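You operate a simulated robot arm through the tools that you are given. There is no shell and no other tool. Be economical: measure what you need, move in short steps, check, and stop when the job is done.

The job below is to be done with a simulated two-armed robot. You get a single attempt, and the scene is never put back.

TASK
Hold the black controller, jog the line in to 60 metres, then clear the line alarm.
Fine: brake off for the jog and on again; accept the alarm, stop the winch and reset, one press each.

It is judged by the outcome, as a careful person would: the job done as asked, and still so three seconds after it is handed in. It fails if anything else is knocked over, pushed out of place, dropped, spilled or broken.

THE ROBOT
Two 6-joint arms with two-finger parallel grippers on one trunk, on a base that drives. Base frame: it is fixed to the floor where the robot stands at the start and does not move with it; the origin is under the middle of the robot, x ahead of it, y to its left, z up. Readings come in m, degrees, newtons and seconds.
The left shoulder is at the start at [0.06, 0.187, 1.147], the right one opposite. With the tool pointing down near the work surface each hand reaches from about 0.16 to 0.6 m from the robot's upright axis, wherever it stands, measured 20 degrees to its own side. Places, roughly: brake switch [0.7, 0.1, 0.8]; in key of the black controller [0.5, 0.1, 0.8]; line alarm key [0.1, 0.7, 0.8]; red winch key [-0.1, 0.6, 0.8]; stop panel reset key [-0.1, 0.8, 0.8]. Payload 1.57 kg a hand.
The tool frame of a hand sits at the grasp point between the pads (the TCP): z along the fingers, y along the line on which they close. The tips reach 0.03 m beyond it. Largest opening 0.11 m; finger width 0.024, thickness 0.012; the body of the gripper, 0.048 by 0.112 m, starts 0.078 m behind the TCP.
Orientation is told as [roll, pitch, yaw] about the base's x, y, z axes, in that order, counted from this pose: with the fingers straight down and closing along the base's y, the tool's x points along the base's -x, its y along +y and its z along -z.

THE INTERFACE
- The arms move only by the tool nudge_tool. It takes "left_commands", "right_commands" or both (then of equal length, played together; a hand with none holds still); each is a list of rows, each a list of 3 entries, a list of its own where there are three numbers: the opening, from 0 (shut) to 1 (fully open), then the shift along the tool's x, y, z in units of 500 mm (1.0 is 500 mm), then the turn, a rotation vector about the tool's x, y, z in units of 60 degrees (1.0 is 60 degrees). In form: [[fingers, [dx, dy, dz], [wx, wy, wz]], ...]. A call has 1 to 10 rows; each row is the pose to reach, as a shift and turn from the pose commanded when the call began, along the tool's axes at that moment. A call with a number of a shift or a turn outside -1 to 1 is refused whole. Rows are played at 5 a second. More than 0.05 m and 8.6 degrees between two rows, or a gripper value outside its range, and nothing of the call is played. A pose out of reach is approached as far as the arm can. The call stops where the force on the tool passes 40 N (or 10 N more than at its start, if that is more) or the arm is blocked; 0.2 s more then pass. The fingers move at their own pace (about 0.153 m/s each) and stop on an object; they squeeze with about 31 N. The grip force told is the motor's: it shows also when the fingers shut on nothing. Time passes only in rows, and 0.2 s behind the last, so rows that repeat a pose let the fingers close. The reply holds the time, the measured pose of the TCP, the force on the tool along the base axes, the opening and the grip force, in the units named above and with some noise, with the torque about the TCP (base axes, N m) and any sound that the robot's microphone picked up.
- Cameras (640 x 400 px; columns grow to the right, rows downward): "scene" is now at [-0.0165, 0.0603, 1.6842]; the picture's right is [0.80, -0.60, 0.00], its down [-0.48, -0.64, -0.61] and it looks along [0.36, 0.49, -0.80] (base axes); focal length 279 px, centre (320, 200). "left" rides on the left gripper at [0.07, -0.016, -0.141] in its tool frame; the picture's right is [0.23, 0.97, 0.00], its down [-0.85, 0.20, -0.48] and it looks along [-0.47, 0.11, 0.88] (tool axes); focal length 222 px, centre (320, 200). "right" rides on the right gripper at [0.07, 0.016, -0.141] in its tool frame; the picture's right is [-0.23, 0.97, 0.00], its down [-0.86, -0.20, -0.48] and it looks along [-0.47, -0.11, 0.88] (tool axes); focal length 222 px, centre (320, 200). There is no depth. A picture from a camera that has moved, and an enlarged one, comes with that camera's place and axes in the base frame and with its lens.
- get_image(camera): a new picture of that camera. No time passes.
- lift_body(by): slides the trunk up (or, below 0, down) by that many m; the arms and the scene camera ride with it, the base frame stays. It gives what a move gives, with no picture.
- roll_base(legs): drives the robot by 1 to 6 legs, each [ahead, left, turn to the left] in m, m and degrees, along the robot's own axes; the way and the turn of a leg run together, so that a leg with both is an arc; at most 1.5 m and 180 degrees a leg. The arms and the cameras ride along, it lands a little off, and it stops where it bumps. It gives what a move gives.
- turn_head(pan, tilt): turns the head with the scene camera to pan (to the left, within 86 degrees either way) and tilt (down, from -29 to 69), counted from straight ahead of the robot. It gives what a move gives.
- close_up(camera, box): a new picture of the part [left, top, right, bottom] of that camera's present view, enlarged. No time passes.
- sign_off(): hands the job in; it is judged then, once.

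Go step by step. Nothing tells you exact positions but the pictures and the camera data: compare them with the known pose of the tool, close in by small moves and look again before you grip or let go. The budget is 120 turns and 92 pictures, counting those below and the enlarged ones. Unless the task says otherwise, let go and move clear before handing in, and close with one line.

The tools are called after "Call:" by a JSON object that holds its "method" and its "body". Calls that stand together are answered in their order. nudge_tool: Moves the arms, as the interface text tells. Its arguments: {"type":"object","properties":{"left_commands":{"type":"array","items":{"type":"array"}},"right_commands":{"type":"array","items":{"type":"array"}}},"required":[]} The other tools are called the same way: lift_body (by) slides the trunk up or down; roll_base (legs) drives the base; turn_head (pan, tilt) turns the head that bears the scene camera; get_image (camera) takes a picture; close_up (camera, box) takes an enlarged picture of a part of a camera's view; sign_off () hands the job in.

At the start:

```text
clock: 0.0
left_tcp_pos: [0.3654, 0.4075, 1.1789]
left_tool_rot: [-0.1, 0.1, -0.2]
left_ft_force: [0.1, 0.1, 0.2]
left_ft_torque: [-0.02, -0.04, 0.02]
left_width: 0.1102
left_grasp_force: 0.0
right_tcp_pos: [0.3401, 0.0497, 1.1718]
right_tool_rot: [0.1, 0.1, -0.1]
right_ft_force: [1.3, 0.1, 0.3]
right_ft_torque: [-0.01, 0.04, 0.02]
right_width: 0.1102
right_grasp_force: 0.1
trunk travel left (down, up): [-0.775, 0.215]
robot x, y, heading: [0.0013, -0.0023, -0.0]
head pan, tilt: [53.3, 52.7]
```

scene: 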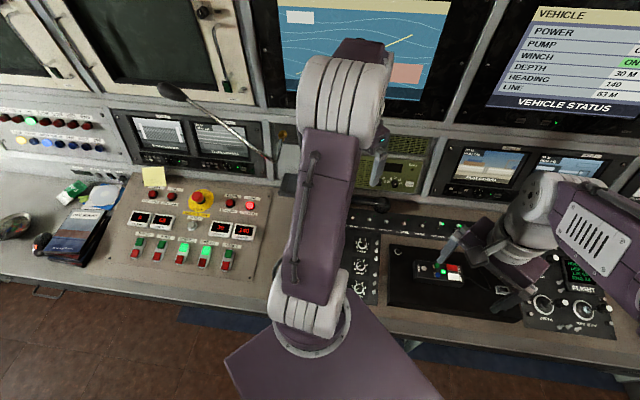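
right: 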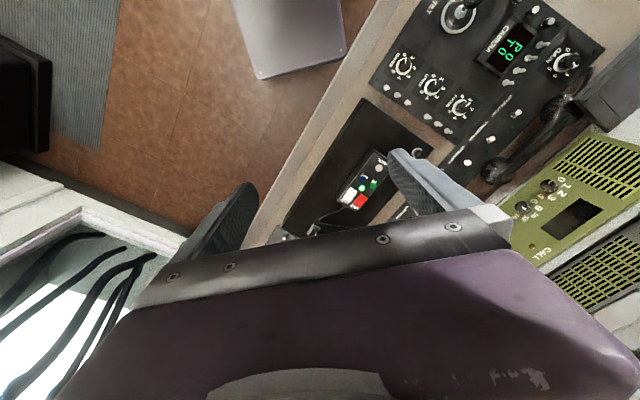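
left: 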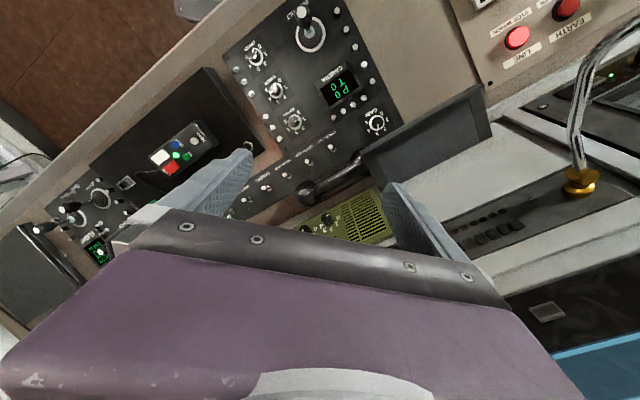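

The console runs diagonally ahead-left; a small black controller lies on a dark mat, with the alarm panel further left. I'll look at the parts closely first.

Call:
{"method": "close_up", "body": {"camera": "scene", "box": [370, 200, 530, 300]}}

Call:
{"method": "close_up", "body": {"camera": "scene", "box": [110, 160, 290, 280]}}

Call:
{"method": "close_up", "body": {"camera": "left", "box": [80, 80, 280, 205]}}

Call:
{"method": "close_up", "body": {"camera": "right", "box": [270, 100, 470, 225]}}

Call:
{"method": "close_up", "body": {"camera": "scene", "box": [460, 0, 640, 120]}}

```text
4.00 times, centred on (450, 250) of scene
camera zoom: at [-0.0165, 0.0603, 1.6842], right [0.8, -0.6, 0.0], down [-0.48, -0.64, -0.61], along [0.36, 0.49, -0.8], focal length 1116 px, centre (-200, 0)
```

zoom: 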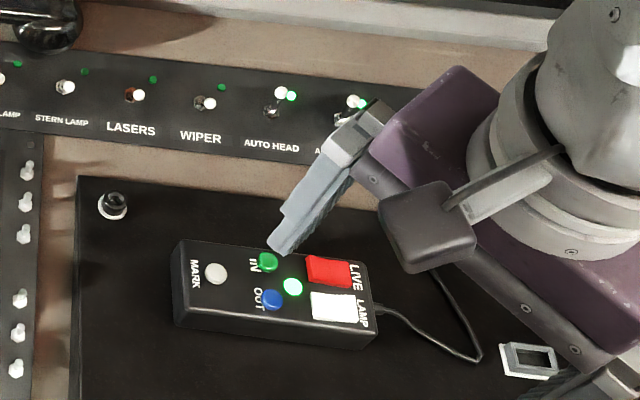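

```text
3.33 times, centred on (200, 220) of scene
camera zoom: at [-0.0165, 0.0603, 1.6842], right [0.8, -0.6, 0.0], down [-0.48, -0.64, -0.61], along [0.36, 0.49, -0.8], focal length 930 px, centre (720, 133)
```

zoom: 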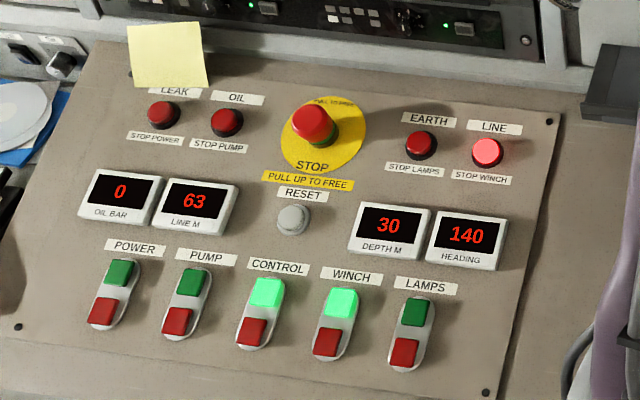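

```text
3.20 times, centred on (180, 142) of left
camera zoom: at [0.2978, 0.3908, 1.3202], right [-0.23, 0.97, 0.0], down [0.85, 0.2, 0.48], along [0.47, 0.11, -0.88], focal length 711 px, centre (768, 384)
```

zoom: 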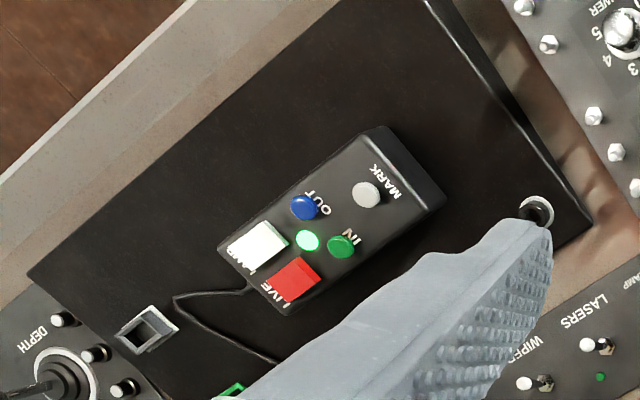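

```text
3.20 times, centred on (370, 162) of right
camera zoom: at [0.2695, 0.0677, 1.3138], right [0.23, 0.97, 0.0], down [0.86, -0.2, 0.48], along [0.47, -0.11, -0.88], focal length 711 px, centre (160, 320)
```

zoom: 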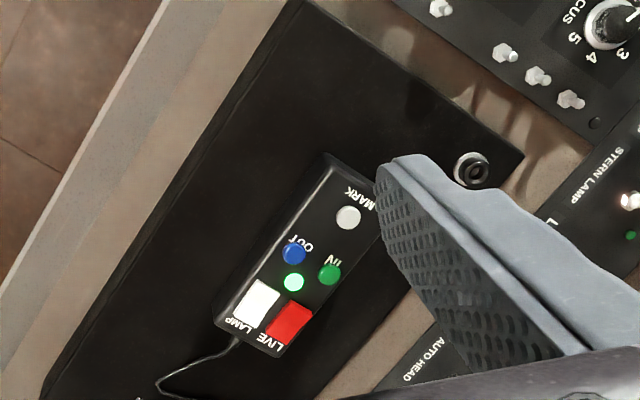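

```text
3.33 times, centred on (550, 60) of scene
camera zoom: at [-0.0165, 0.0603, 1.6842], right [0.8, -0.6, 0.0], down [-0.48, -0.64, -0.61], along [0.36, 0.49, -0.8], focal length 930 px, centre (-447, 667)
```

zoom: 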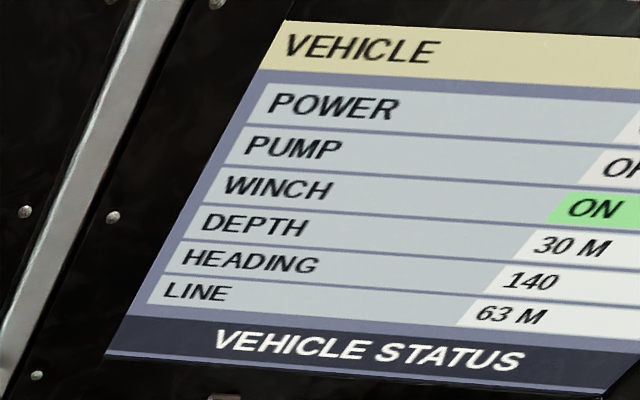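

The controller lies on the mat with keys MARK, IN (green), OUT (blue), LIVE, LAMP, and IN comes out near (0.53, 0.14). The line reads 63 m. I'll turn the head to find the brake switch.

Call:
{"method": "turn_head", "body": {"pan": 15, "tilt": 50}}

Call:
{"method": "get_image", "body": {"camera": "scene"}}

```text
clock: 1.1
left_tcp_pos: [0.3659, 0.4073, 1.1773]
left_tool_rot: [0.0, 0.0, 0.0]
left_ft_force: [-0.4, 0.1, -0.5]
left_ft_torque: [0.01, 0.0, 0.0]
left_width: 0.1103
left_grasp_force: 0.1
right_tcp_pos: [0.3397, 0.0503, 1.1724]
right_tool_rot: [0.0, 0.0, 0.0]
right_ft_force: [-0.2, -0.3, -0.2]
right_ft_torque: [-0.02, -0.03, -0.01]
right_width: 0.11
right_grasp_force: 0.0
trunk travel left (down, up): [-0.775, 0.215]
robot x, y, heading: [-0.0021, -0.001, 0.0]
head pan, tilt: [15.0, 50.0]
```

```text
83 pictures are left
camera scene: at [0.0133, 0.0206, 1.6878], right [0.26, -0.97, 0.0], down [-0.74, -0.2, -0.64], along [0.62, 0.17, -0.77], focal length 279 px, centre (320, 200)
```

scene: 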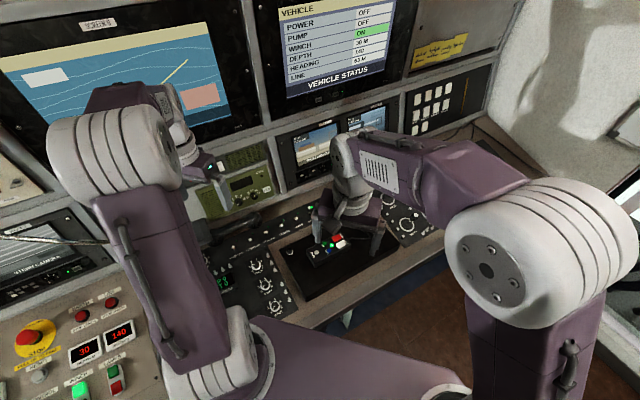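

The right arm hides the brake switch, so I'll move it aside to the right.

Call:
{"method": "nudge_tool", "body": {"right_commands": [[1, [0, -0.1, 0], [0, 0, 0]], [1, [0, -0.2, 0], [0, 0, 0]], [1, [0, -0.3, 0], [0, 0, 0]], [1, [0, -0.4, 0], [0, 0, 0]], [1, [0, -0.5, 0], [0, 0, 0]], [1, [0, -0.6, 0], [0, 0, 0]]]}}

Call:
{"method": "get_image", "body": {"camera": "scene"}}

Call:
{"method": "close_up", "body": {"camera": "scene", "box": [200, 180, 440, 330]}}

```text
clock: 2.5
left_tcp_pos: [0.3672, 0.4056, 1.177]
left_tool_rot: [0.1, 0.0, 0.1]
left_ft_force: [0.9, -0.8, 0.5]
left_ft_torque: [0.0, 0.03, -0.02]
left_width: 0.1097
left_grasp_force: 0.0
right_tcp_pos: [0.3356, -0.251, 1.1656]
right_tool_rot: [0.1, 0.0, 0.1]
right_ft_force: [0.1, 0.0, -0.3]
right_ft_torque: [0.02, 0.0, -0.01]
right_width: 0.1103
right_grasp_force: 0.2
trunk travel left (down, up): [-0.775, 0.215]
robot x, y, heading: [0.0015, 0.0, -0.1]
head pan, tilt: [15.0, 50.0]
```

```text
82 pictures are left
camera scene: at [0.014, 0.0188, 1.6878], right [0.26, -0.97, 0.0], down [-0.74, -0.2, -0.64], along [0.62, 0.17, -0.77], focal length 279 px, centre (320, 200)
```

scene: 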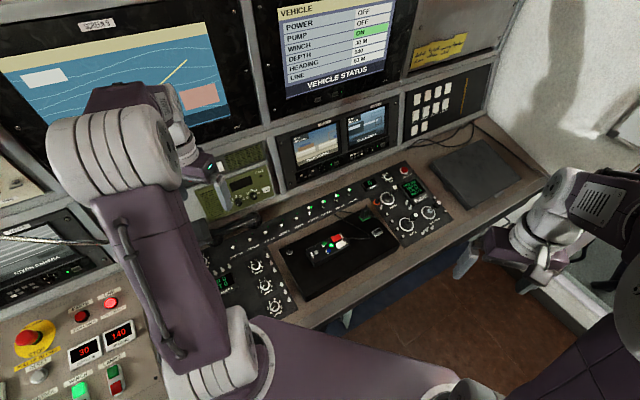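

```text
2.67 times, centred on (320, 255) of scene
camera zoom: at [0.014, 0.0188, 1.6878], right [0.26, -0.97, 0.0], down [-0.74, -0.2, -0.64], along [0.62, 0.17, -0.77], focal length 744 px, centre (320, 53)
```

zoom: 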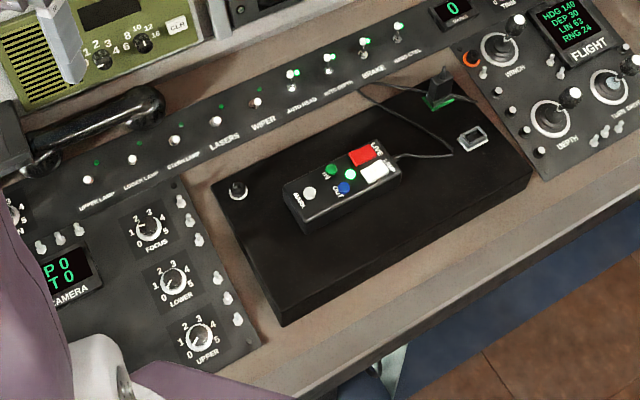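

Call:
{"method": "close_up", "body": {"camera": "scene", "box": [290, 175, 370, 225]}}

Call:
{"method": "close_up", "body": {"camera": "scene", "box": [300, 220, 364, 260]}}

Call:
{"method": "close_up", "body": {"camera": "scene", "box": [360, 155, 456, 215]}}

Call:
{"method": "close_up", "body": {"camera": "scene", "box": [400, 20, 480, 70]}}

```text
8.00 times, centred on (330, 200) of scene
camera zoom: at [0.014, 0.0188, 1.6878], right [0.26, -0.97, 0.0], down [-0.74, -0.2, -0.64], along [0.62, 0.17, -0.77], focal length 2232 px, centre (240, 200)
```

zoom: 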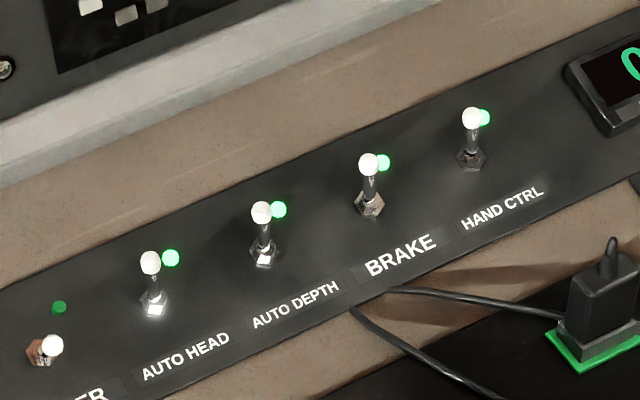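

```text
10.00 times, centred on (332, 240) of scene
camera zoom: at [0.014, 0.0188, 1.6878], right [0.26, -0.97, 0.0], down [-0.74, -0.2, -0.64], along [0.62, 0.17, -0.77], focal length 2790 px, centre (200, -200)
```

zoom: 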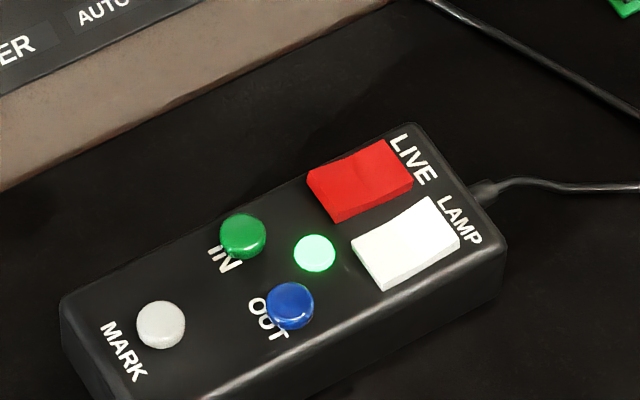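

```text
6.67 times, centred on (408, 185) of scene
camera zoom: at [0.014, 0.0188, 1.6878], right [0.26, -0.97, 0.0], down [-0.74, -0.2, -0.64], along [0.62, 0.17, -0.77], focal length 1860 px, centre (-267, 300)
```

zoom: 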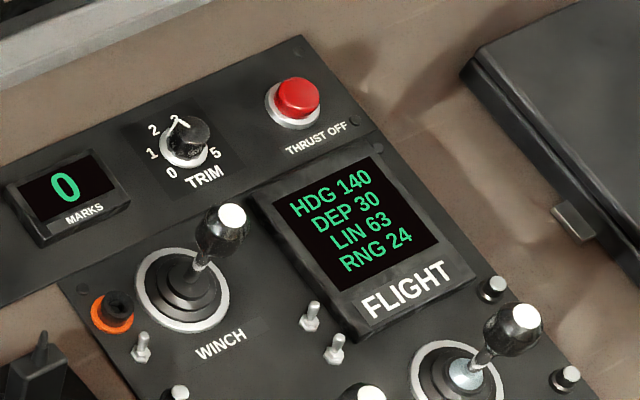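

```text
8.00 times, centred on (440, 45) of scene
camera zoom: at [0.014, 0.0188, 1.6878], right [0.26, -0.97, 0.0], down [-0.74, -0.2, -0.64], along [0.62, 0.17, -0.77], focal length 2232 px, centre (-640, 1440)
```

zoom: 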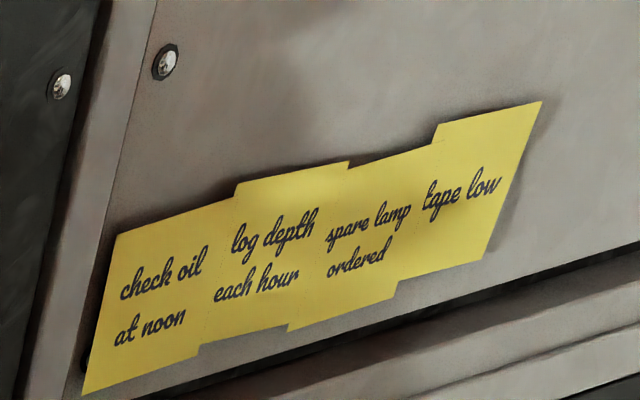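

The brake toggle is lever-away with its lamp lit, so it is on; HAND CTRL is on too. IN triangulates to (0.516, 0.138, 0.838) and the brake tip to about (0.745, 0.15). The console runs at 45° to me, so I'll check the floor clearance before I drive.

Call:
{"method": "turn_head", "body": {"pan": 25, "tilt": 69}}

Call:
{"method": "get_image", "body": {"camera": "scene"}}

```text
clock: 3.3
left_tcp_pos: [0.366, 0.407, 1.1767]
left_tool_rot: [0.0, 0.1, 0.0]
left_ft_force: [-0.8, -0.2, 0.0]
left_ft_torque: [0.01, -0.03, 0.03]
left_width: 0.11
left_grasp_force: 0.1
right_tcp_pos: [0.336, -0.2487, 1.1658]
right_tool_rot: [0.0, 0.0, 0.0]
right_ft_force: [0.5, -0.9, 1.0]
right_ft_torque: [0.0, -0.05, 0.01]
right_width: 0.1101
right_grasp_force: 0.0
trunk travel left (down, up): [-0.775, 0.215]
robot x, y, heading: [0.0006, -0.0022, -0.2]
head pan, tilt: [25.0, 68.8]
```

```text
76 pictures are left
camera scene: at [-0.0104, 0.0244, 1.6659], right [0.42, -0.91, 0.0], down [-0.84, -0.39, -0.36], along [0.33, 0.15, -0.93], focal length 279 px, centre (320, 200)
```

scene: 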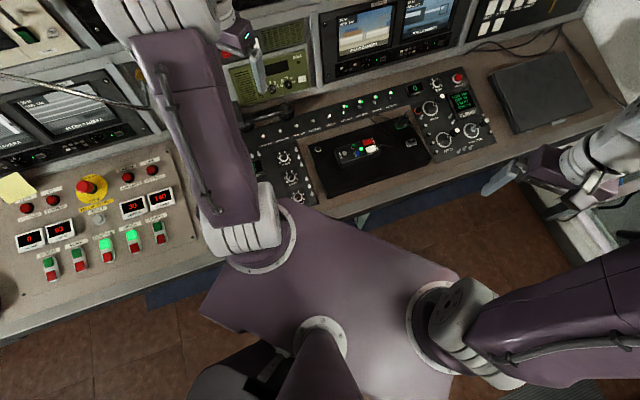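

Driving must clear the pole lamp on the left and the column on the right. I'll pull both hands in, turn 45° to face the console, then shift right along it.

Call:
{"method": "nudge_tool", "body": {"left_commands": [[1, [0.07, -0.06, 0], [0, 0, 0]], [1, [0.14, -0.12, 0], [0, 0, 0]], [1, [0.2, -0.2, 0], [0, 0, 0]]], "right_commands": [[1, [0.05, 0.05, 0], [0, 0, 0]], [1, [0.1, 0.1, 0], [0, 0, 0]], [1, [0.14, 0.15, 0], [0, 0, 0]]]}}

Call:
{"method": "roll_base", "body": {"legs": [[0, 0, 44.5]]}}

Call:
{"method": "turn_head", "body": {"pan": -25, "tilt": 55}}

Call:
{"method": "get_image", "body": {"camera": "scene"}}

```text
clock: 4.1
left_tcp_pos: [0.2625, 0.3096, 1.1805]
left_tool_rot: [0.1, -0.1, 0.0]
left_ft_force: [0.1, 0.3, 0.5]
left_ft_torque: [-0.01, -0.01, 0.02]
left_width: 0.1101
left_grasp_force: 0.0
right_tcp_pos: [0.2645, -0.1758, 1.1699]
right_tool_rot: [0.0, -0.1, 0.0]
right_ft_force: [-1.1, 0.3, 0.0]
right_ft_torque: [-0.01, -0.03, 0.03]
right_width: 0.1099
right_grasp_force: 0.1
trunk travel left (down, up): [-0.775, 0.215]
robot x, y, heading: [0.002, -0.0013, 0.1]
head pan, tilt: [25.0, 68.8]
```

```text
clock: 6.5
left_tcp_pos: [-0.0275, 0.4073, 1.1808]
left_tool_rot: [0.0, 0.0, 44.2]
left_ft_force: [0.1, 0.8, 1.1]
left_ft_torque: [-0.02, 0.03, 0.01]
left_width: 0.1099
left_grasp_force: 0.1
right_tcp_pos: [0.3117, 0.0617, 1.1701]
right_tool_rot: [0.0, 0.0, 44.2]
right_ft_force: [-0.8, 1.1, 0.3]
right_ft_torque: [0.0, 0.01, -0.01]
right_width: 0.1102
right_grasp_force: 0.0
trunk travel left (down, up): [-0.775, 0.215]
robot x, y, heading: [-0.0, 0.0025, 44.4]
head pan, tilt: [25.0, 68.8]
```

```text
clock: 7.7
left_tcp_pos: [-0.0257, 0.4074, 1.18]
left_tool_rot: [0.0, 0.0, 44.2]
left_ft_force: [-0.4, 0.7, 0.8]
left_ft_torque: [-0.04, -0.02, -0.01]
left_width: 0.1098
left_grasp_force: 0.0
right_tcp_pos: [0.3117, 0.0613, 1.1706]
right_tool_rot: [0.0, 0.0, 44.2]
right_ft_force: [0.1, 0.5, 0.0]
right_ft_torque: [0.0, -0.04, -0.03]
right_width: 0.1099
right_grasp_force: 0.1
trunk travel left (down, up): [-0.775, 0.215]
robot x, y, heading: [0.0, 0.002, 44.3]
head pan, tilt: [-25.0, 55.0]
```

```text
75 pictures are left
camera scene: at [0.0239, -0.0176, 1.6812], right [0.33, -0.94, 0.0], down [-0.77, -0.27, -0.57], along [0.54, 0.19, -0.82], focal length 279 px, centre (320, 200)
```

scene: 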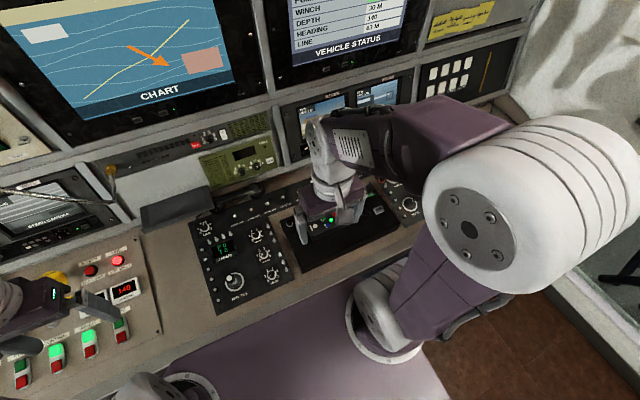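

The way along the console looks free. I'll drive 0.32 m to the right.

Call:
{"method": "roll_base", "body": {"legs": [[0, -0.32, 0]]}}

Call:
{"method": "turn_head", "body": {"pan": 0, "tilt": 50}}

Call:
{"method": "get_image", "body": {"camera": "scene"}}

```text
clock: 9.8
left_tcp_pos: [0.1878, 0.1872, 1.1805]
left_tool_rot: [-0.1, 0.0, 43.8]
left_ft_force: [0.4, 0.0, 0.3]
left_ft_torque: [-0.01, -0.06, 0.0]
left_width: 0.1103
left_grasp_force: 0.1
right_tcp_pos: [0.5248, -0.1616, 1.1697]
right_tool_rot: [-0.1, 0.1, 43.8]
right_ft_force: [-0.3, -1.2, -0.2]
right_ft_torque: [0.03, 0.0, 0.01]
right_width: 0.11
right_grasp_force: 0.2
trunk travel left (down, up): [-0.775, 0.215]
robot x, y, heading: [0.2151, -0.2224, 43.4]
head pan, tilt: [-25.0, 55.0]
```

```text
clock: 10.7
left_tcp_pos: [0.1905, 0.1858, 1.1808]
left_tool_rot: [0.0, 0.0, 43.7]
left_ft_force: [0.0, -0.5, -0.2]
left_ft_torque: [0.01, 0.06, 0.02]
left_width: 0.1102
left_grasp_force: 0.0
right_tcp_pos: [0.5272, -0.1627, 1.1709]
right_tool_rot: [0.1, 0.0, 43.8]
right_ft_force: [-0.1, -0.1, -0.2]
right_ft_torque: [-0.03, 0.0, 0.02]
right_width: 0.1101
right_grasp_force: 0.1
trunk travel left (down, up): [-0.775, 0.215]
robot x, y, heading: [0.2136, -0.2222, 43.9]
head pan, tilt: [0.0, 50.0]
```

```text
74 pictures are left
camera scene: at [0.2255, -0.2099, 1.6878], right [0.69, -0.72, 0.0], down [-0.55, -0.53, -0.64], along [0.46, 0.44, -0.77], focal length 279 px, centre (320, 200)
```

scene: 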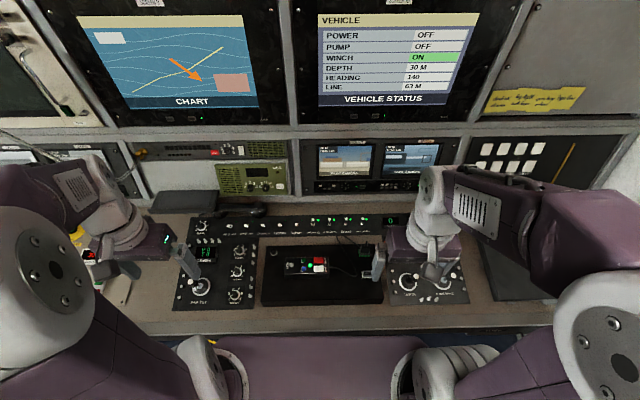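

Now the console is square ahead with both targets between the hands. I'll take close-ups to measure.

Call:
{"method": "close_up", "body": {"camera": "scene", "box": [260, 205, 404, 295]}}

Call:
{"method": "close_up", "body": {"camera": "right", "box": [0, 0, 640, 400]}}

Call:
{"method": "close_up", "body": {"camera": "left", "box": [0, 0, 640, 400]}}

```text
4.44 times, centred on (332, 250) of scene
camera zoom: at [0.2255, -0.2099, 1.6878], right [0.69, -0.72, 0.0], down [-0.55, -0.53, -0.64], along [0.46, 0.44, -0.77], focal length 1240 px, centre (267, -22)
```

zoom: 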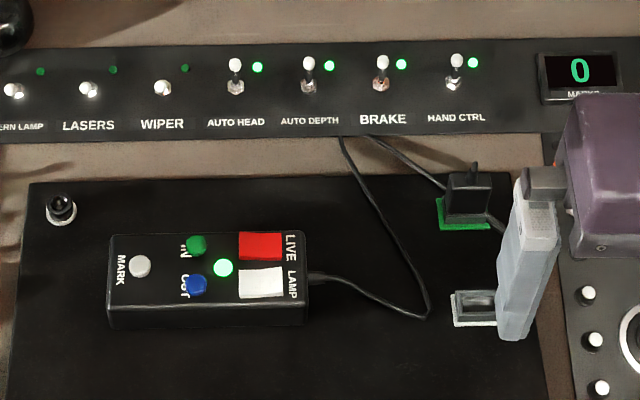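

```text
1.00 times, centred on (320, 200) of right (not enlarged: the box is as wide or as high as the picture)
camera zoom: at [0.4649, -0.1988, 1.3113], right [-0.51, 0.86, 0.0], down [0.76, 0.45, 0.48], along [0.41, 0.24, -0.88], focal length 222 px, centre (320, 200)
```

zoom: 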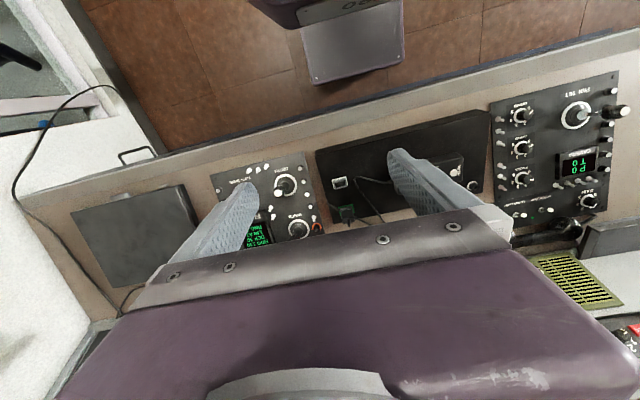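

```text
1.00 times, centred on (320, 200) of left (not enlarged: the box is as wide or as high as the picture)
camera zoom: at [0.1522, 0.126, 1.3229], right [-0.84, 0.55, 0.0], down [0.48, 0.74, 0.48], along [0.26, 0.4, -0.88], focal length 222 px, centre (320, 200)
```

zoom: 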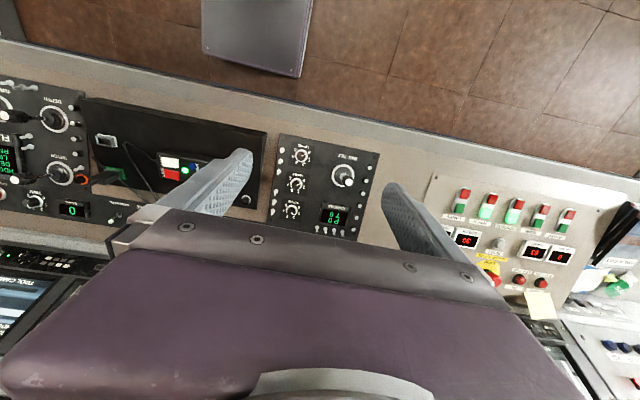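

Controller centre comes out near (0.504, 0.116), its long axis along the console, top near z 0.833. The brake lever tip is at about (0.743, 0.149, 0.83). I'll roll 3 cm nearer and turn both hands so that they close front-to-back, with their cameras facing outward.

Call:
{"method": "roll_base", "body": {"legs": [[0.03, 0, 0]]}}

Call:
{"method": "nudge_tool", "body": {"left_commands": [[1, [0, 0, 0], [0, 0, 0.125]], [1, [0, 0, 0], [0, 0, 0.25]], [1, [0, 0, 0], [0, 0, 0.375]], [1, [0, 0, 0], [0, 0, 0.5]], [1, [0, 0, 0], [0, 0, 0.625]], [1, [0, 0, 0], [0, 0, 0.75]], [1, [0, 0, 0], [0, 0, 0.875]], [1, [0, 0, 0], [0, 0, 1.0]]], "right_commands": [[1, [0, 0, 0], [0, 0, -0.125]], [1, [0, 0, 0], [0, 0, -0.25]], [1, [0, 0, 0], [0, 0, -0.375]], [1, [0, 0, 0], [0, 0, -0.5]], [1, [0, 0, 0], [0, 0, -0.625]], [1, [0, 0, 0], [0, 0, -0.75]], [1, [0, 0, 0], [0, 0, -0.875]], [1, [0, 0, 0], [0, 0, -1.0]]]}}

Call:
{"method": "nudge_tool", "body": {"left_commands": [[1, [0, 0, 0], [0, 0, 0.125]], [1, [0, 0, 0], [0, 0, 0.25]], [1, [0, 0, 0], [0, 0, 0.375]], [1, [0, 0, 0], [0, 0, 0.5]]], "right_commands": [[1, [0, 0, 0], [0, 0, -0.125]], [1, [0, 0, 0], [0, 0, -0.25]], [1, [0, 0, 0], [0, 0, -0.375]], [1, [0, 0, 0], [0, 0, -0.5]]]}}

Call:
{"method": "get_image", "body": {"camera": "scene"}}

```text
clock: 11.5
left_tcp_pos: [0.2064, 0.2023, 1.1826]
left_tool_rot: [0.0, -0.3, 43.9]
left_ft_force: [-0.4, -0.6, 0.1]
left_ft_torque: [0.06, -0.01, -0.01]
left_width: 0.11
left_grasp_force: 0.0
right_tcp_pos: [0.5445, -0.1459, 1.1722]
right_tool_rot: [-0.1, -0.3, 44.0]
right_ft_force: [0.8, -0.1, -0.5]
right_ft_torque: [0.04, -0.04, 0.03]
right_width: 0.1099
right_grasp_force: 0.0
trunk travel left (down, up): [-0.775, 0.215]
robot x, y, heading: [0.2381, -0.2005, 43.8]
head pan, tilt: [0.0, 50.0]
```

```text
clock: 13.3
left_tcp_pos: [0.2098, 0.2071, 1.1793]
left_tool_rot: [0.0, 0.0, -16.2]
left_ft_force: [0.7, 0.0, -0.3]
left_ft_torque: [0.0, 0.01, -0.01]
left_width: 0.1103
left_grasp_force: 0.1
right_tcp_pos: [0.548, -0.1431, 1.1694]
right_tool_rot: [-0.1, 0.0, 104.0]
right_ft_force: [0.5, -0.1, 0.4]
right_ft_torque: [0.0, -0.03, 0.02]
right_width: 0.1101
right_grasp_force: 0.0
trunk travel left (down, up): [-0.775, 0.215]
robot x, y, heading: [0.2369, -0.2012, 43.6]
head pan, tilt: [0.0, 50.0]
```

```text
clock: 14.3
left_tcp_pos: [0.2104, 0.2062, 1.1811]
left_tool_rot: [0.0, 0.0, -46.2]
left_ft_force: [-0.5, 0.2, -0.5]
left_ft_torque: [0.03, 0.0, 0.0]
left_width: 0.1103
left_grasp_force: 0.0
right_tcp_pos: [0.5494, -0.1423, 1.1692]
right_tool_rot: [0.0, -0.1, 134.0]
right_ft_force: [-0.6, 0.0, 0.2]
right_ft_torque: [0.03, 0.0, 0.01]
right_width: 0.1101
right_grasp_force: 0.1
trunk travel left (down, up): [-0.775, 0.215]
robot x, y, heading: [0.2349, -0.2059, 43.8]
head pan, tilt: [0.0, 50.0]
```

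```text
70 pictures are left
camera scene: at [0.2467, -0.1887, 1.6878], right [0.69, -0.72, 0.0], down [-0.55, -0.53, -0.64], along [0.46, 0.45, -0.77], focal length 279 px, centre (320, 200)
```

scene: 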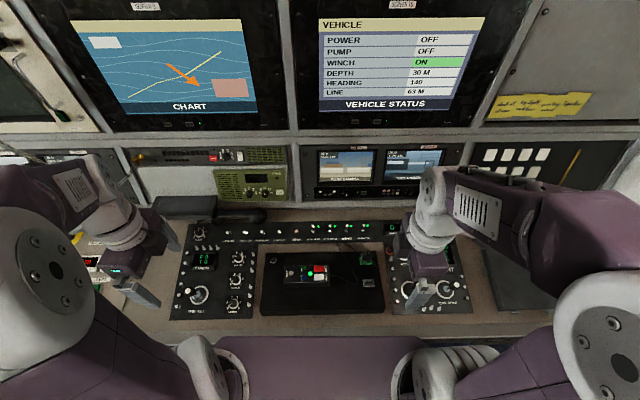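

Hands are turned. Left hand goes to hover above the MARK end of the controller, with a slight lean to the left.

Call:
{"method": "nudge_tool", "body": {"left_commands": [[1, [-0.05, 0.037, 0.06], [0, 0, 0]], [1, [-0.1, 0.074, 0.12], [0, 0, 0]], [1, [-0.155, 0.112, 0.18], [0, -0.05, 0]], [1, [-0.206, 0.15, 0.25], [0, -0.1, 0]], [1, [-0.258, 0.187, 0.31], [0, -0.15, 0]], [1, [-0.309, 0.224, 0.37], [0, -0.2, 0]], [1, [-0.361, 0.262, 0.43], [0, -0.2, 0]], [1, [-0.412, 0.299, 0.49], [0, -0.2, 0]]]}}

Call:
{"method": "get_image", "body": {"camera": "left"}}

Call:
{"method": "close_up", "body": {"camera": "scene", "box": [232, 200, 392, 300]}}

```text
clock: 16.1
left_tcp_pos: [0.4678, 0.161, 0.9326]
left_tool_rot: [0.0, -11.8, -46.1]
left_ft_force: [0.3, 0.0, -0.1]
left_ft_torque: [-0.01, 0.01, 0.01]
left_width: 0.11
left_grasp_force: 0.0
right_tcp_pos: [0.5511, -0.143, 1.1682]
right_tool_rot: [0.1, 0.0, 133.9]
right_ft_force: [-0.5, 0.3, -0.4]
right_ft_torque: [-0.03, 0.02, -0.01]
right_width: 0.1101
right_grasp_force: 0.1
trunk travel left (down, up): [-0.775, 0.215]
robot x, y, heading: [0.2356, -0.2036, 43.8]
head pan, tilt: [0.0, 50.0]
```

```text
69 pictures are left
camera left: at [0.3882, 0.2204, 1.0581], right [0.55, 0.84, -0.05], down [0.66, -0.39, 0.64], along [0.52, -0.38, -0.76], focal length 222 px, centre (320, 200)
```

left: 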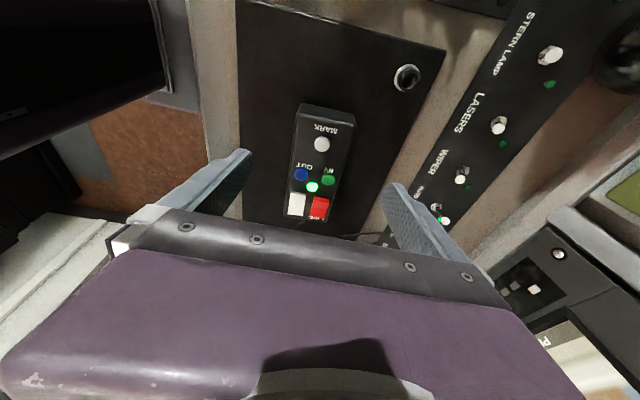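

```text
4.00 times, centred on (312, 250) of scene
camera zoom: at [0.2489, -0.1883, 1.6878], right [0.69, -0.72, 0.0], down [-0.55, -0.53, -0.64], along [0.46, 0.45, -0.77], focal length 1116 px, centre (352, 0)
```

zoom: 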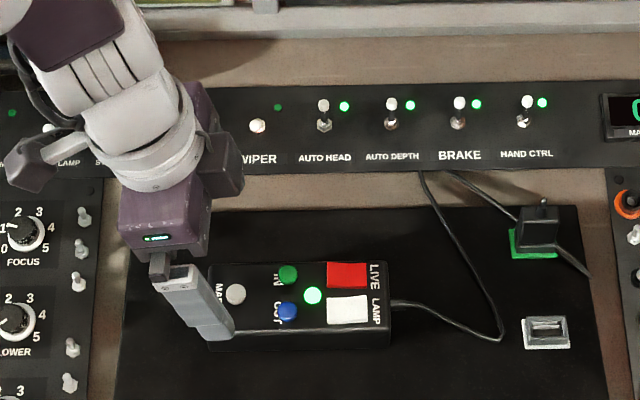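

The gripper is centred on the body to a few mm, just outside MARK. Lowering it around the end.

Call:
{"method": "nudge_tool", "body": {"left_commands": [[1, [0.014, -0.004, 0.055], [0, 0, 0]], [1, [0.029, -0.007, 0.11], [0, 0, 0]], [1, [0.043, -0.007, 0.166], [0, 0, 0]]]}}

Call:
{"method": "get_image", "body": {"camera": "left"}}

Call:
{"method": "close_up", "body": {"camera": "scene", "box": [252, 225, 348, 285]}}

```text
clock: 16.9
left_tcp_pos: [0.4597, 0.1637, 0.8487]
left_tool_rot: [0.0, -11.9, -46.1]
left_ft_force: [0.8, 0.0, -0.2]
left_ft_torque: [-0.01, -0.02, 0.05]
left_width: 0.1097
left_grasp_force: 0.0
right_tcp_pos: [0.5486, -0.1435, 1.1694]
right_tool_rot: [0.0, 0.0, 134.0]
right_ft_force: [-0.3, 0.1, 0.4]
right_ft_torque: [0.0, -0.01, 0.02]
right_width: 0.1102
right_grasp_force: 0.1
trunk travel left (down, up): [-0.775, 0.215]
robot x, y, heading: [0.2395, -0.1977, 44.1]
head pan, tilt: [0.0, 50.0]
```

```text
67 pictures are left
camera left: at [0.3808, 0.2238, 0.9741], right [0.55, 0.84, -0.05], down [0.65, -0.39, 0.65], along [0.52, -0.38, -0.76], focal length 222 px, centre (320, 200)
```

left: 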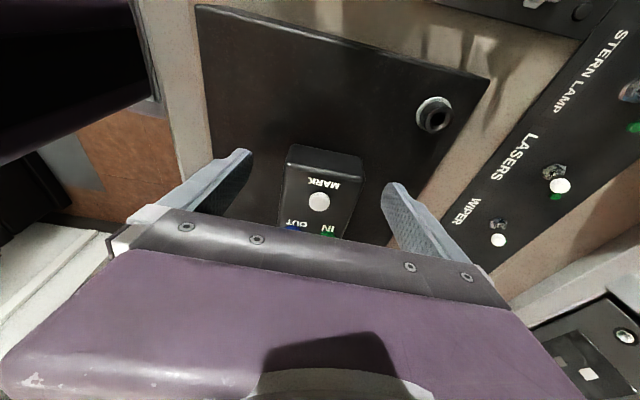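

```text
6.67 times, centred on (300, 255) of scene
camera zoom: at [0.2466, -0.1882, 1.6878], right [0.69, -0.72, 0.0], down [-0.55, -0.53, -0.64], along [0.46, 0.45, -0.77], focal length 1860 px, centre (453, -167)
```

zoom: 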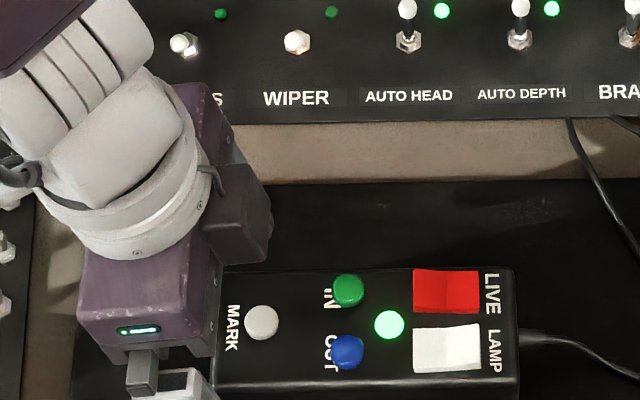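

Centred; a few millimetres toward the body and down, then close.

Call:
{"method": "nudge_tool", "body": {"left_commands": [[1, [-0.01, 0.004, 0.012], [0, 0, 0]], [0.65, [-0.01, 0.004, 0.012], [0, 0, 0]], [0.4, [-0.01, 0.004, 0.012], [0, 0, 0]], [0.4, [-0.01, 0.004, 0.012], [0, 0, 0]]]}}

Call:
{"method": "get_image", "body": {"camera": "left"}}

```text
clock: 17.9
left_tcp_pos: [0.4648, 0.1613, 0.8443]
left_tool_rot: [0.0, -12.0, -46.1]
left_ft_force: [2.4, 0.4, 0.1]
left_ft_torque: [-0.04, -0.25, 0.17]
left_width: 0.0642
left_grasp_force: 31.0
right_tcp_pos: [0.5497, -0.1433, 1.1695]
right_tool_rot: [0.0, 0.0, 134.0]
right_ft_force: [0.2, 0.0, -0.2]
right_ft_torque: [-0.02, 0.0, 0.03]
right_width: 0.1099
right_grasp_force: 0.1
trunk travel left (down, up): [-0.775, 0.215]
robot x, y, heading: [0.2347, -0.199, 44.3]
head pan, tilt: [0.0, 50.0]
```

```text
65 pictures are left
camera left: at [0.3869, 0.2205, 0.9691], right [0.55, 0.84, -0.05], down [0.66, -0.39, 0.65], along [0.52, -0.38, -0.76], focal length 222 px, centre (320, 200)
```

left: 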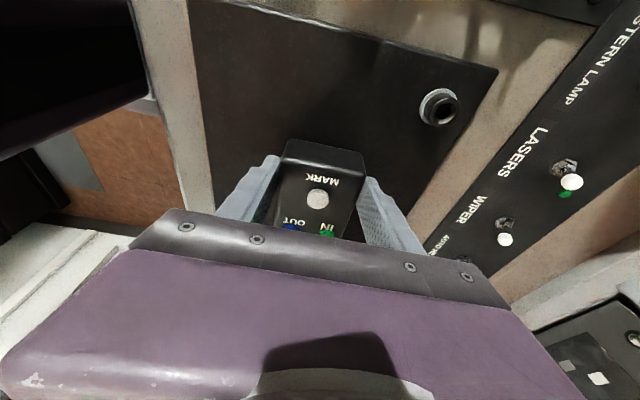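

The controller is held (width 0.064 m). Right hand now goes to hover over the brake lever, part open.

Call:
{"method": "nudge_tool", "body": {"right_commands": [[0.45, [-0.016, -0.068, 0.04], [0, 0, 0]], [0.45, [-0.032, -0.136, 0.08], [0, 0, 0]], [0.45, [-0.047, -0.204, 0.12], [0, 0, 0]], [0.45, [-0.063, -0.272, 0.16], [0, 0, 0]], [0.45, [-0.079, -0.34, 0.2], [0, 0, 0]], [0.45, [-0.095, -0.409, 0.25], [0, 0, 0]], [0.45, [-0.111, -0.477, 0.3], [0, 0, 0]], [0.45, [-0.126, -0.545, 0.34], [0, 0, 0]], [0.45, [-0.142, -0.613, 0.39], [0, 0, 0]], [0.45, [-0.158, -0.681, 0.42], [0, 0, 0]]]}}

Call:
{"method": "get_image", "body": {"camera": "right"}}

Call:
{"method": "close_up", "body": {"camera": "scene", "box": [280, 180, 408, 260]}}

```text
clock: 20.1
left_tcp_pos: [0.4644, 0.162, 0.8448]
left_tool_rot: [0.0, -12.0, -46.1]
left_ft_force: [-0.2, 1.5, -0.3]
left_ft_torque: [-0.03, -0.01, 0.05]
left_width: 0.0637
left_grasp_force: 30.3
right_tcp_pos: [0.7312, 0.1365, 0.9603]
right_tool_rot: [0.2, 0.0, 133.9]
right_ft_force: [0.3, 0.1, 0.2]
right_ft_torque: [-0.03, 0.04, 0.0]
right_width: 0.0496
right_grasp_force: 0.1
right hand out of reach, approached as far as the arm can: row 10
trunk travel left (down, up): [-0.775, 0.215]
robot x, y, heading: [0.2342, -0.1989, 44.0]
head pan, tilt: [0.0, 50.0]
```

```text
64 pictures are left
camera right: at [0.7679, 0.0762, 1.1014], right [-0.86, -0.51, 0.0], down [-0.45, 0.76, 0.48], along [-0.25, 0.41, -0.88], focal length 222 px, centre (320, 200)
```

right: 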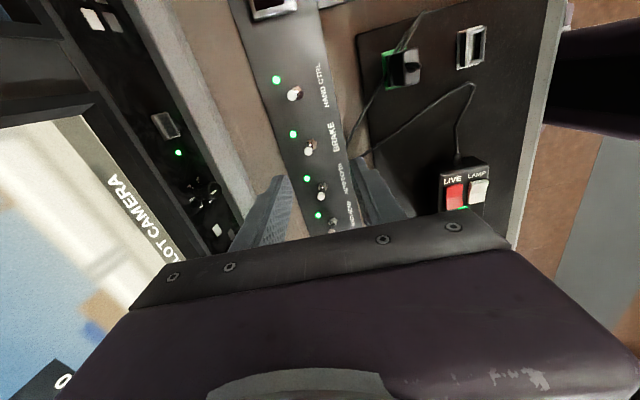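

```text
5.00 times, centred on (344, 220) of scene
camera zoom: at [0.2467, -0.1884, 1.6878], right [0.69, -0.72, 0.0], down [-0.55, -0.53, -0.64], along [0.46, 0.45, -0.77], focal length 1395 px, centre (200, 100)
```

zoom: 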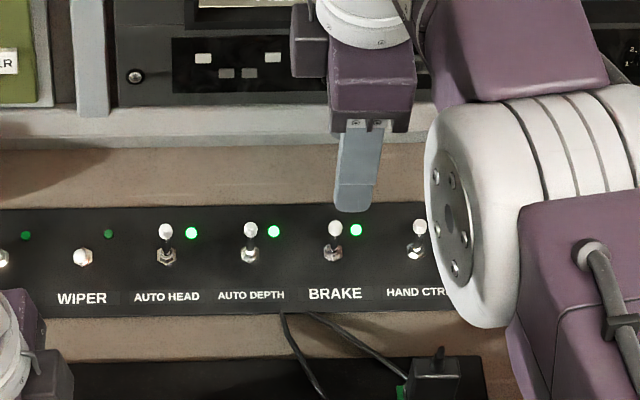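

Brake tip comes out at (0.740, 0.149, 0.83), just past tool-down reach. I'll close the fingers and tilt them forward 20° for more reach.

Call:
{"method": "nudge_tool", "body": {"right_commands": [[0.1, [0, 0, 0], [0.11, 0, 0]], [0, [0, 0, 0], [0.22, 0, 0]], [0, [0, 0, 0], [0.333, 0, 0]], [0, [0, 0, 0], [0.333, 0, 0]]]}}

Call:
{"method": "get_image", "body": {"camera": "right"}}

```text
clock: 21.1
left_tcp_pos: [0.4648, 0.1612, 0.8442]
left_tool_rot: [-0.1, -12.0, -46.1]
left_ft_force: [-1.4, -0.1, 0.1]
left_ft_torque: [0.06, 0.04, -0.03]
left_width: 0.0635
left_grasp_force: 31.2
right_tcp_pos: [0.7328, 0.1398, 0.9636]
right_tool_rot: [-20.0, 0.0, 133.8]
right_ft_force: [0.4, 0.8, 0.2]
right_ft_torque: [0.01, -0.05, -0.01]
right_width: 0.0
right_grasp_force: 21.4
trunk travel left (down, up): [-0.775, 0.215]
robot x, y, heading: [0.2364, -0.201, 44.0]
head pan, tilt: [0.0, 50.0]
```

```text
62 pictures are left
camera right: at [0.7345, 0.0465, 1.0906], right [-0.82, -0.47, -0.33], down [-0.58, 0.63, 0.52], along [-0.03, 0.62, -0.79], focal length 222 px, centre (320, 200)
```

right: 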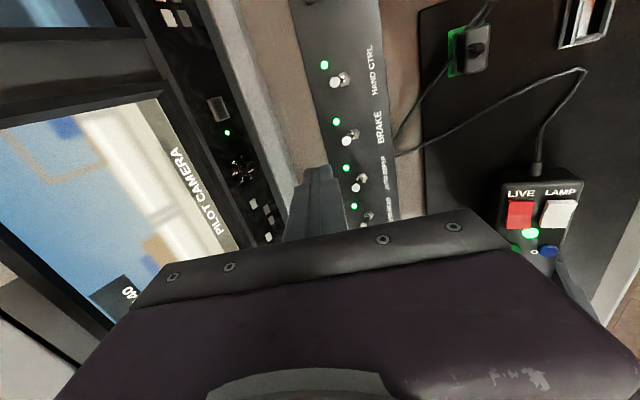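

Now move forward beyond the lever at height, then down to just above lever level, and check.

Call:
{"method": "nudge_tool", "body": {"right_commands": [[0, [-0.003, -0.064, 0.023], [0, 0, 0]], [0, [-0.003, -0.04, 0.09], [0, 0, 0]], [0, [-0.003, -0.015, 0.155], [0, 0, 0]], [0, [-0.003, 0.0, 0.199], [0, 0, 0]]]}}

Call:
{"method": "get_image", "body": {"camera": "right"}}

Call:
{"method": "close_up", "body": {"camera": "scene", "box": [296, 180, 408, 250]}}

```text
clock: 22.1
left_tcp_pos: [0.4643, 0.1618, 0.844]
left_tool_rot: [-0.1, -12.1, -46.0]
left_ft_force: [0.3, -0.2, 0.6]
left_ft_torque: [0.02, 0.01, -0.06]
left_width: 0.0636
left_grasp_force: 31.1
right_tcp_pos: [0.7574, 0.1641, 0.8686]
right_tool_rot: [-20.0, 0.0, 133.8]
right_ft_force: [0.6, -0.2, -0.9]
right_ft_torque: [-0.01, 0.0, -0.03]
right_width: 0.0
right_grasp_force: 21.4
trunk travel left (down, up): [-0.775, 0.215]
robot x, y, heading: [0.2364, -0.2033, 43.7]
head pan, tilt: [0.0, 50.0]
```

```text
61 pictures are left
camera right: at [0.7591, 0.0701, 0.9971], right [-0.82, -0.47, -0.33], down [-0.58, 0.63, 0.52], along [-0.03, 0.61, -0.79], focal length 222 px, centre (320, 200)
```

right: 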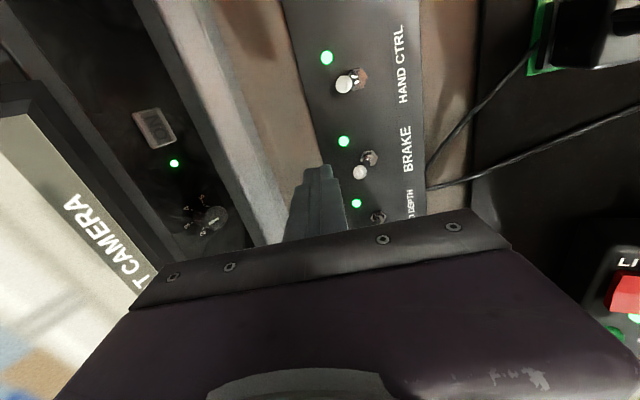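

```text
5.71 times, centred on (352, 215) of scene
camera zoom: at [0.2471, -0.1883, 1.6878], right [0.69, -0.72, 0.0], down [-0.55, -0.53, -0.64], along [0.46, 0.45, -0.77], focal length 1594 px, centre (137, 114)
```

zoom: 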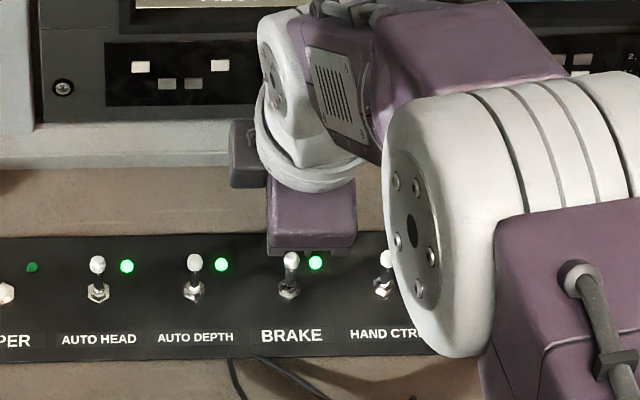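

Finger is 2 cm behind the lever and in line with it. Lower behind it and pull toward me.

Call:
{"method": "nudge_tool", "body": {"right_commands": [[0, [-0.004, 0.018, 0.05], [0, 0, 0]], [0, [-0.004, 0.018, 0.05], [0, 0, 0]], [0, [-0.004, 0.04, 0.042], [0, 0, 0]], [0, [-0.004, 0.06, 0.035], [0, 0, 0]], [0, [-0.004, 0.075, 0.03], [0, 0, 0]]]}}

Call:
{"method": "close_up", "body": {"camera": "scene", "box": [296, 180, 408, 250]}}

Call:
{"method": "get_image", "body": {"camera": "right"}}

```text
clock: 23.3
left_tcp_pos: [0.4645, 0.1615, 0.8432]
left_tool_rot: [-0.3, -12.0, -46.0]
left_ft_force: [-0.1, 0.1, -0.5]
left_ft_torque: [0.15, 0.12, 0.01]
left_width: 0.0635
left_grasp_force: 31.2
right_tcp_pos: [0.7375, 0.1488, 0.8452]
right_tool_rot: [-20.7, -0.1, 133.9]
right_ft_force: [7.9, 3.9, -3.3]
right_ft_torque: [0.12, -0.18, -0.01]
right_width: 0.0001
right_grasp_force: 21.8
trunk travel left (down, up): [-0.775, 0.215]
robot x, y, heading: [0.2352, -0.1975, 44.0]
head pan, tilt: [0.0, 50.0]
stopped in row 5 (right hand): the force on the tool passed its limit (the readings are from after the stop); the commanded pose is now the measured one
```

```text
5.71 times, centred on (352, 215) of scene
camera zoom: at [0.2481, -0.1876, 1.6874], right [0.69, -0.72, 0.0], down [-0.55, -0.53, -0.64], along [0.46, 0.45, -0.77], focal length 1594 px, centre (137, 114)
```

zoom: 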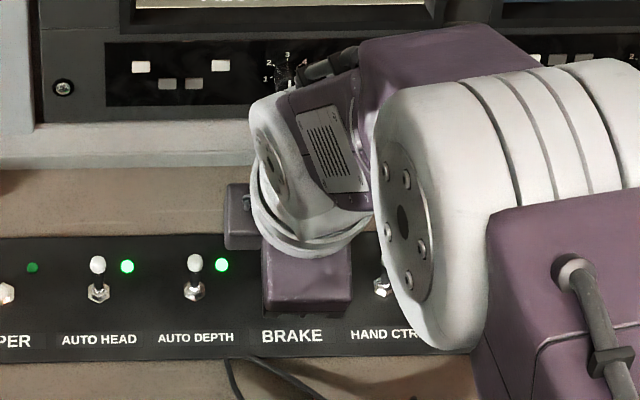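

```text
58 pictures are left
camera right: at [0.7382, 0.0537, 0.9715], right [-0.81, -0.47, -0.34], down [-0.58, 0.63, 0.52], along [-0.03, 0.62, -0.78], focal length 222 px, centre (320, 200)
```

right: 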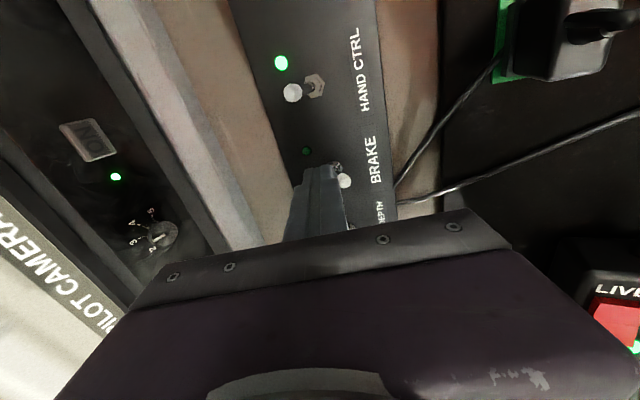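

The brake lamp went out, so the brake is off. I'll retreat up, then straighten the tool and lean it to the right.

Call:
{"method": "nudge_tool", "body": {"right_commands": [[0, [0, -0.015, 0.005], [0, 0, 0]], [0, [0, -0.05, -0.09], [0, 0, 0]], [0, [0, -0.083, -0.183], [0, 0, 0]], [0, [0, -0.02, -0.21], [0, 0, 0]], [0, [0, 0.06, -0.24], [0, 0, 0]]]}}

Call:
{"method": "nudge_tool", "body": {"right_commands": [[0, [0, 0, 0], [-0.11, 0, 0]], [0, [0, 0, 0], [-0.22, 0, 0]], [0, [0, 0, 0], [-0.335, 0, 0]]]}}

Call:
{"method": "close_up", "body": {"camera": "scene", "box": [232, 180, 424, 300]}}

```text
refused: row 2 steps farther than a row can; nothing moved
```

```text
clock: 24.0
left_tcp_pos: [0.463, 0.1604, 0.8449]
left_tool_rot: [-0.6, -12.2, -45.7]
left_ft_force: [0.2, -0.2, -3.4]
left_ft_torque: [0.18, 0.11, -0.03]
left_width: 0.0639
left_grasp_force: 11.1
right_tcp_pos: [0.7398, 0.1514, 0.8485]
right_tool_rot: [-9.2, -0.3, 134.0]
right_ft_force: [10.3, 8.9, -10.5]
right_ft_torque: [0.37, -0.36, 0.07]
right_width: 0.0
right_grasp_force: 21.0
right hand out of reach, approached as far as the arm can: row 2, 3
trunk travel left (down, up): [-0.775, 0.215]
robot x, y, heading: [0.2371, -0.1996, 44.1]
head pan, tilt: [0.0, 50.0]
stopped in row 3 (right hand): the force on the tool passed its limit (the readings are from after the stop); the commanded pose is now the measured one
```

```text
3.33 times, centred on (328, 240) of scene
camera zoom: at [0.2491, -0.1864, 1.6875], right [0.69, -0.72, 0.0], down [-0.55, -0.53, -0.64], along [0.46, 0.45, -0.77], focal length 930 px, centre (293, 67)
```

zoom: 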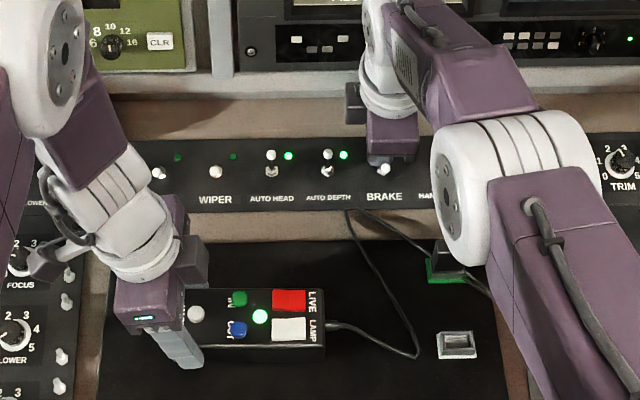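

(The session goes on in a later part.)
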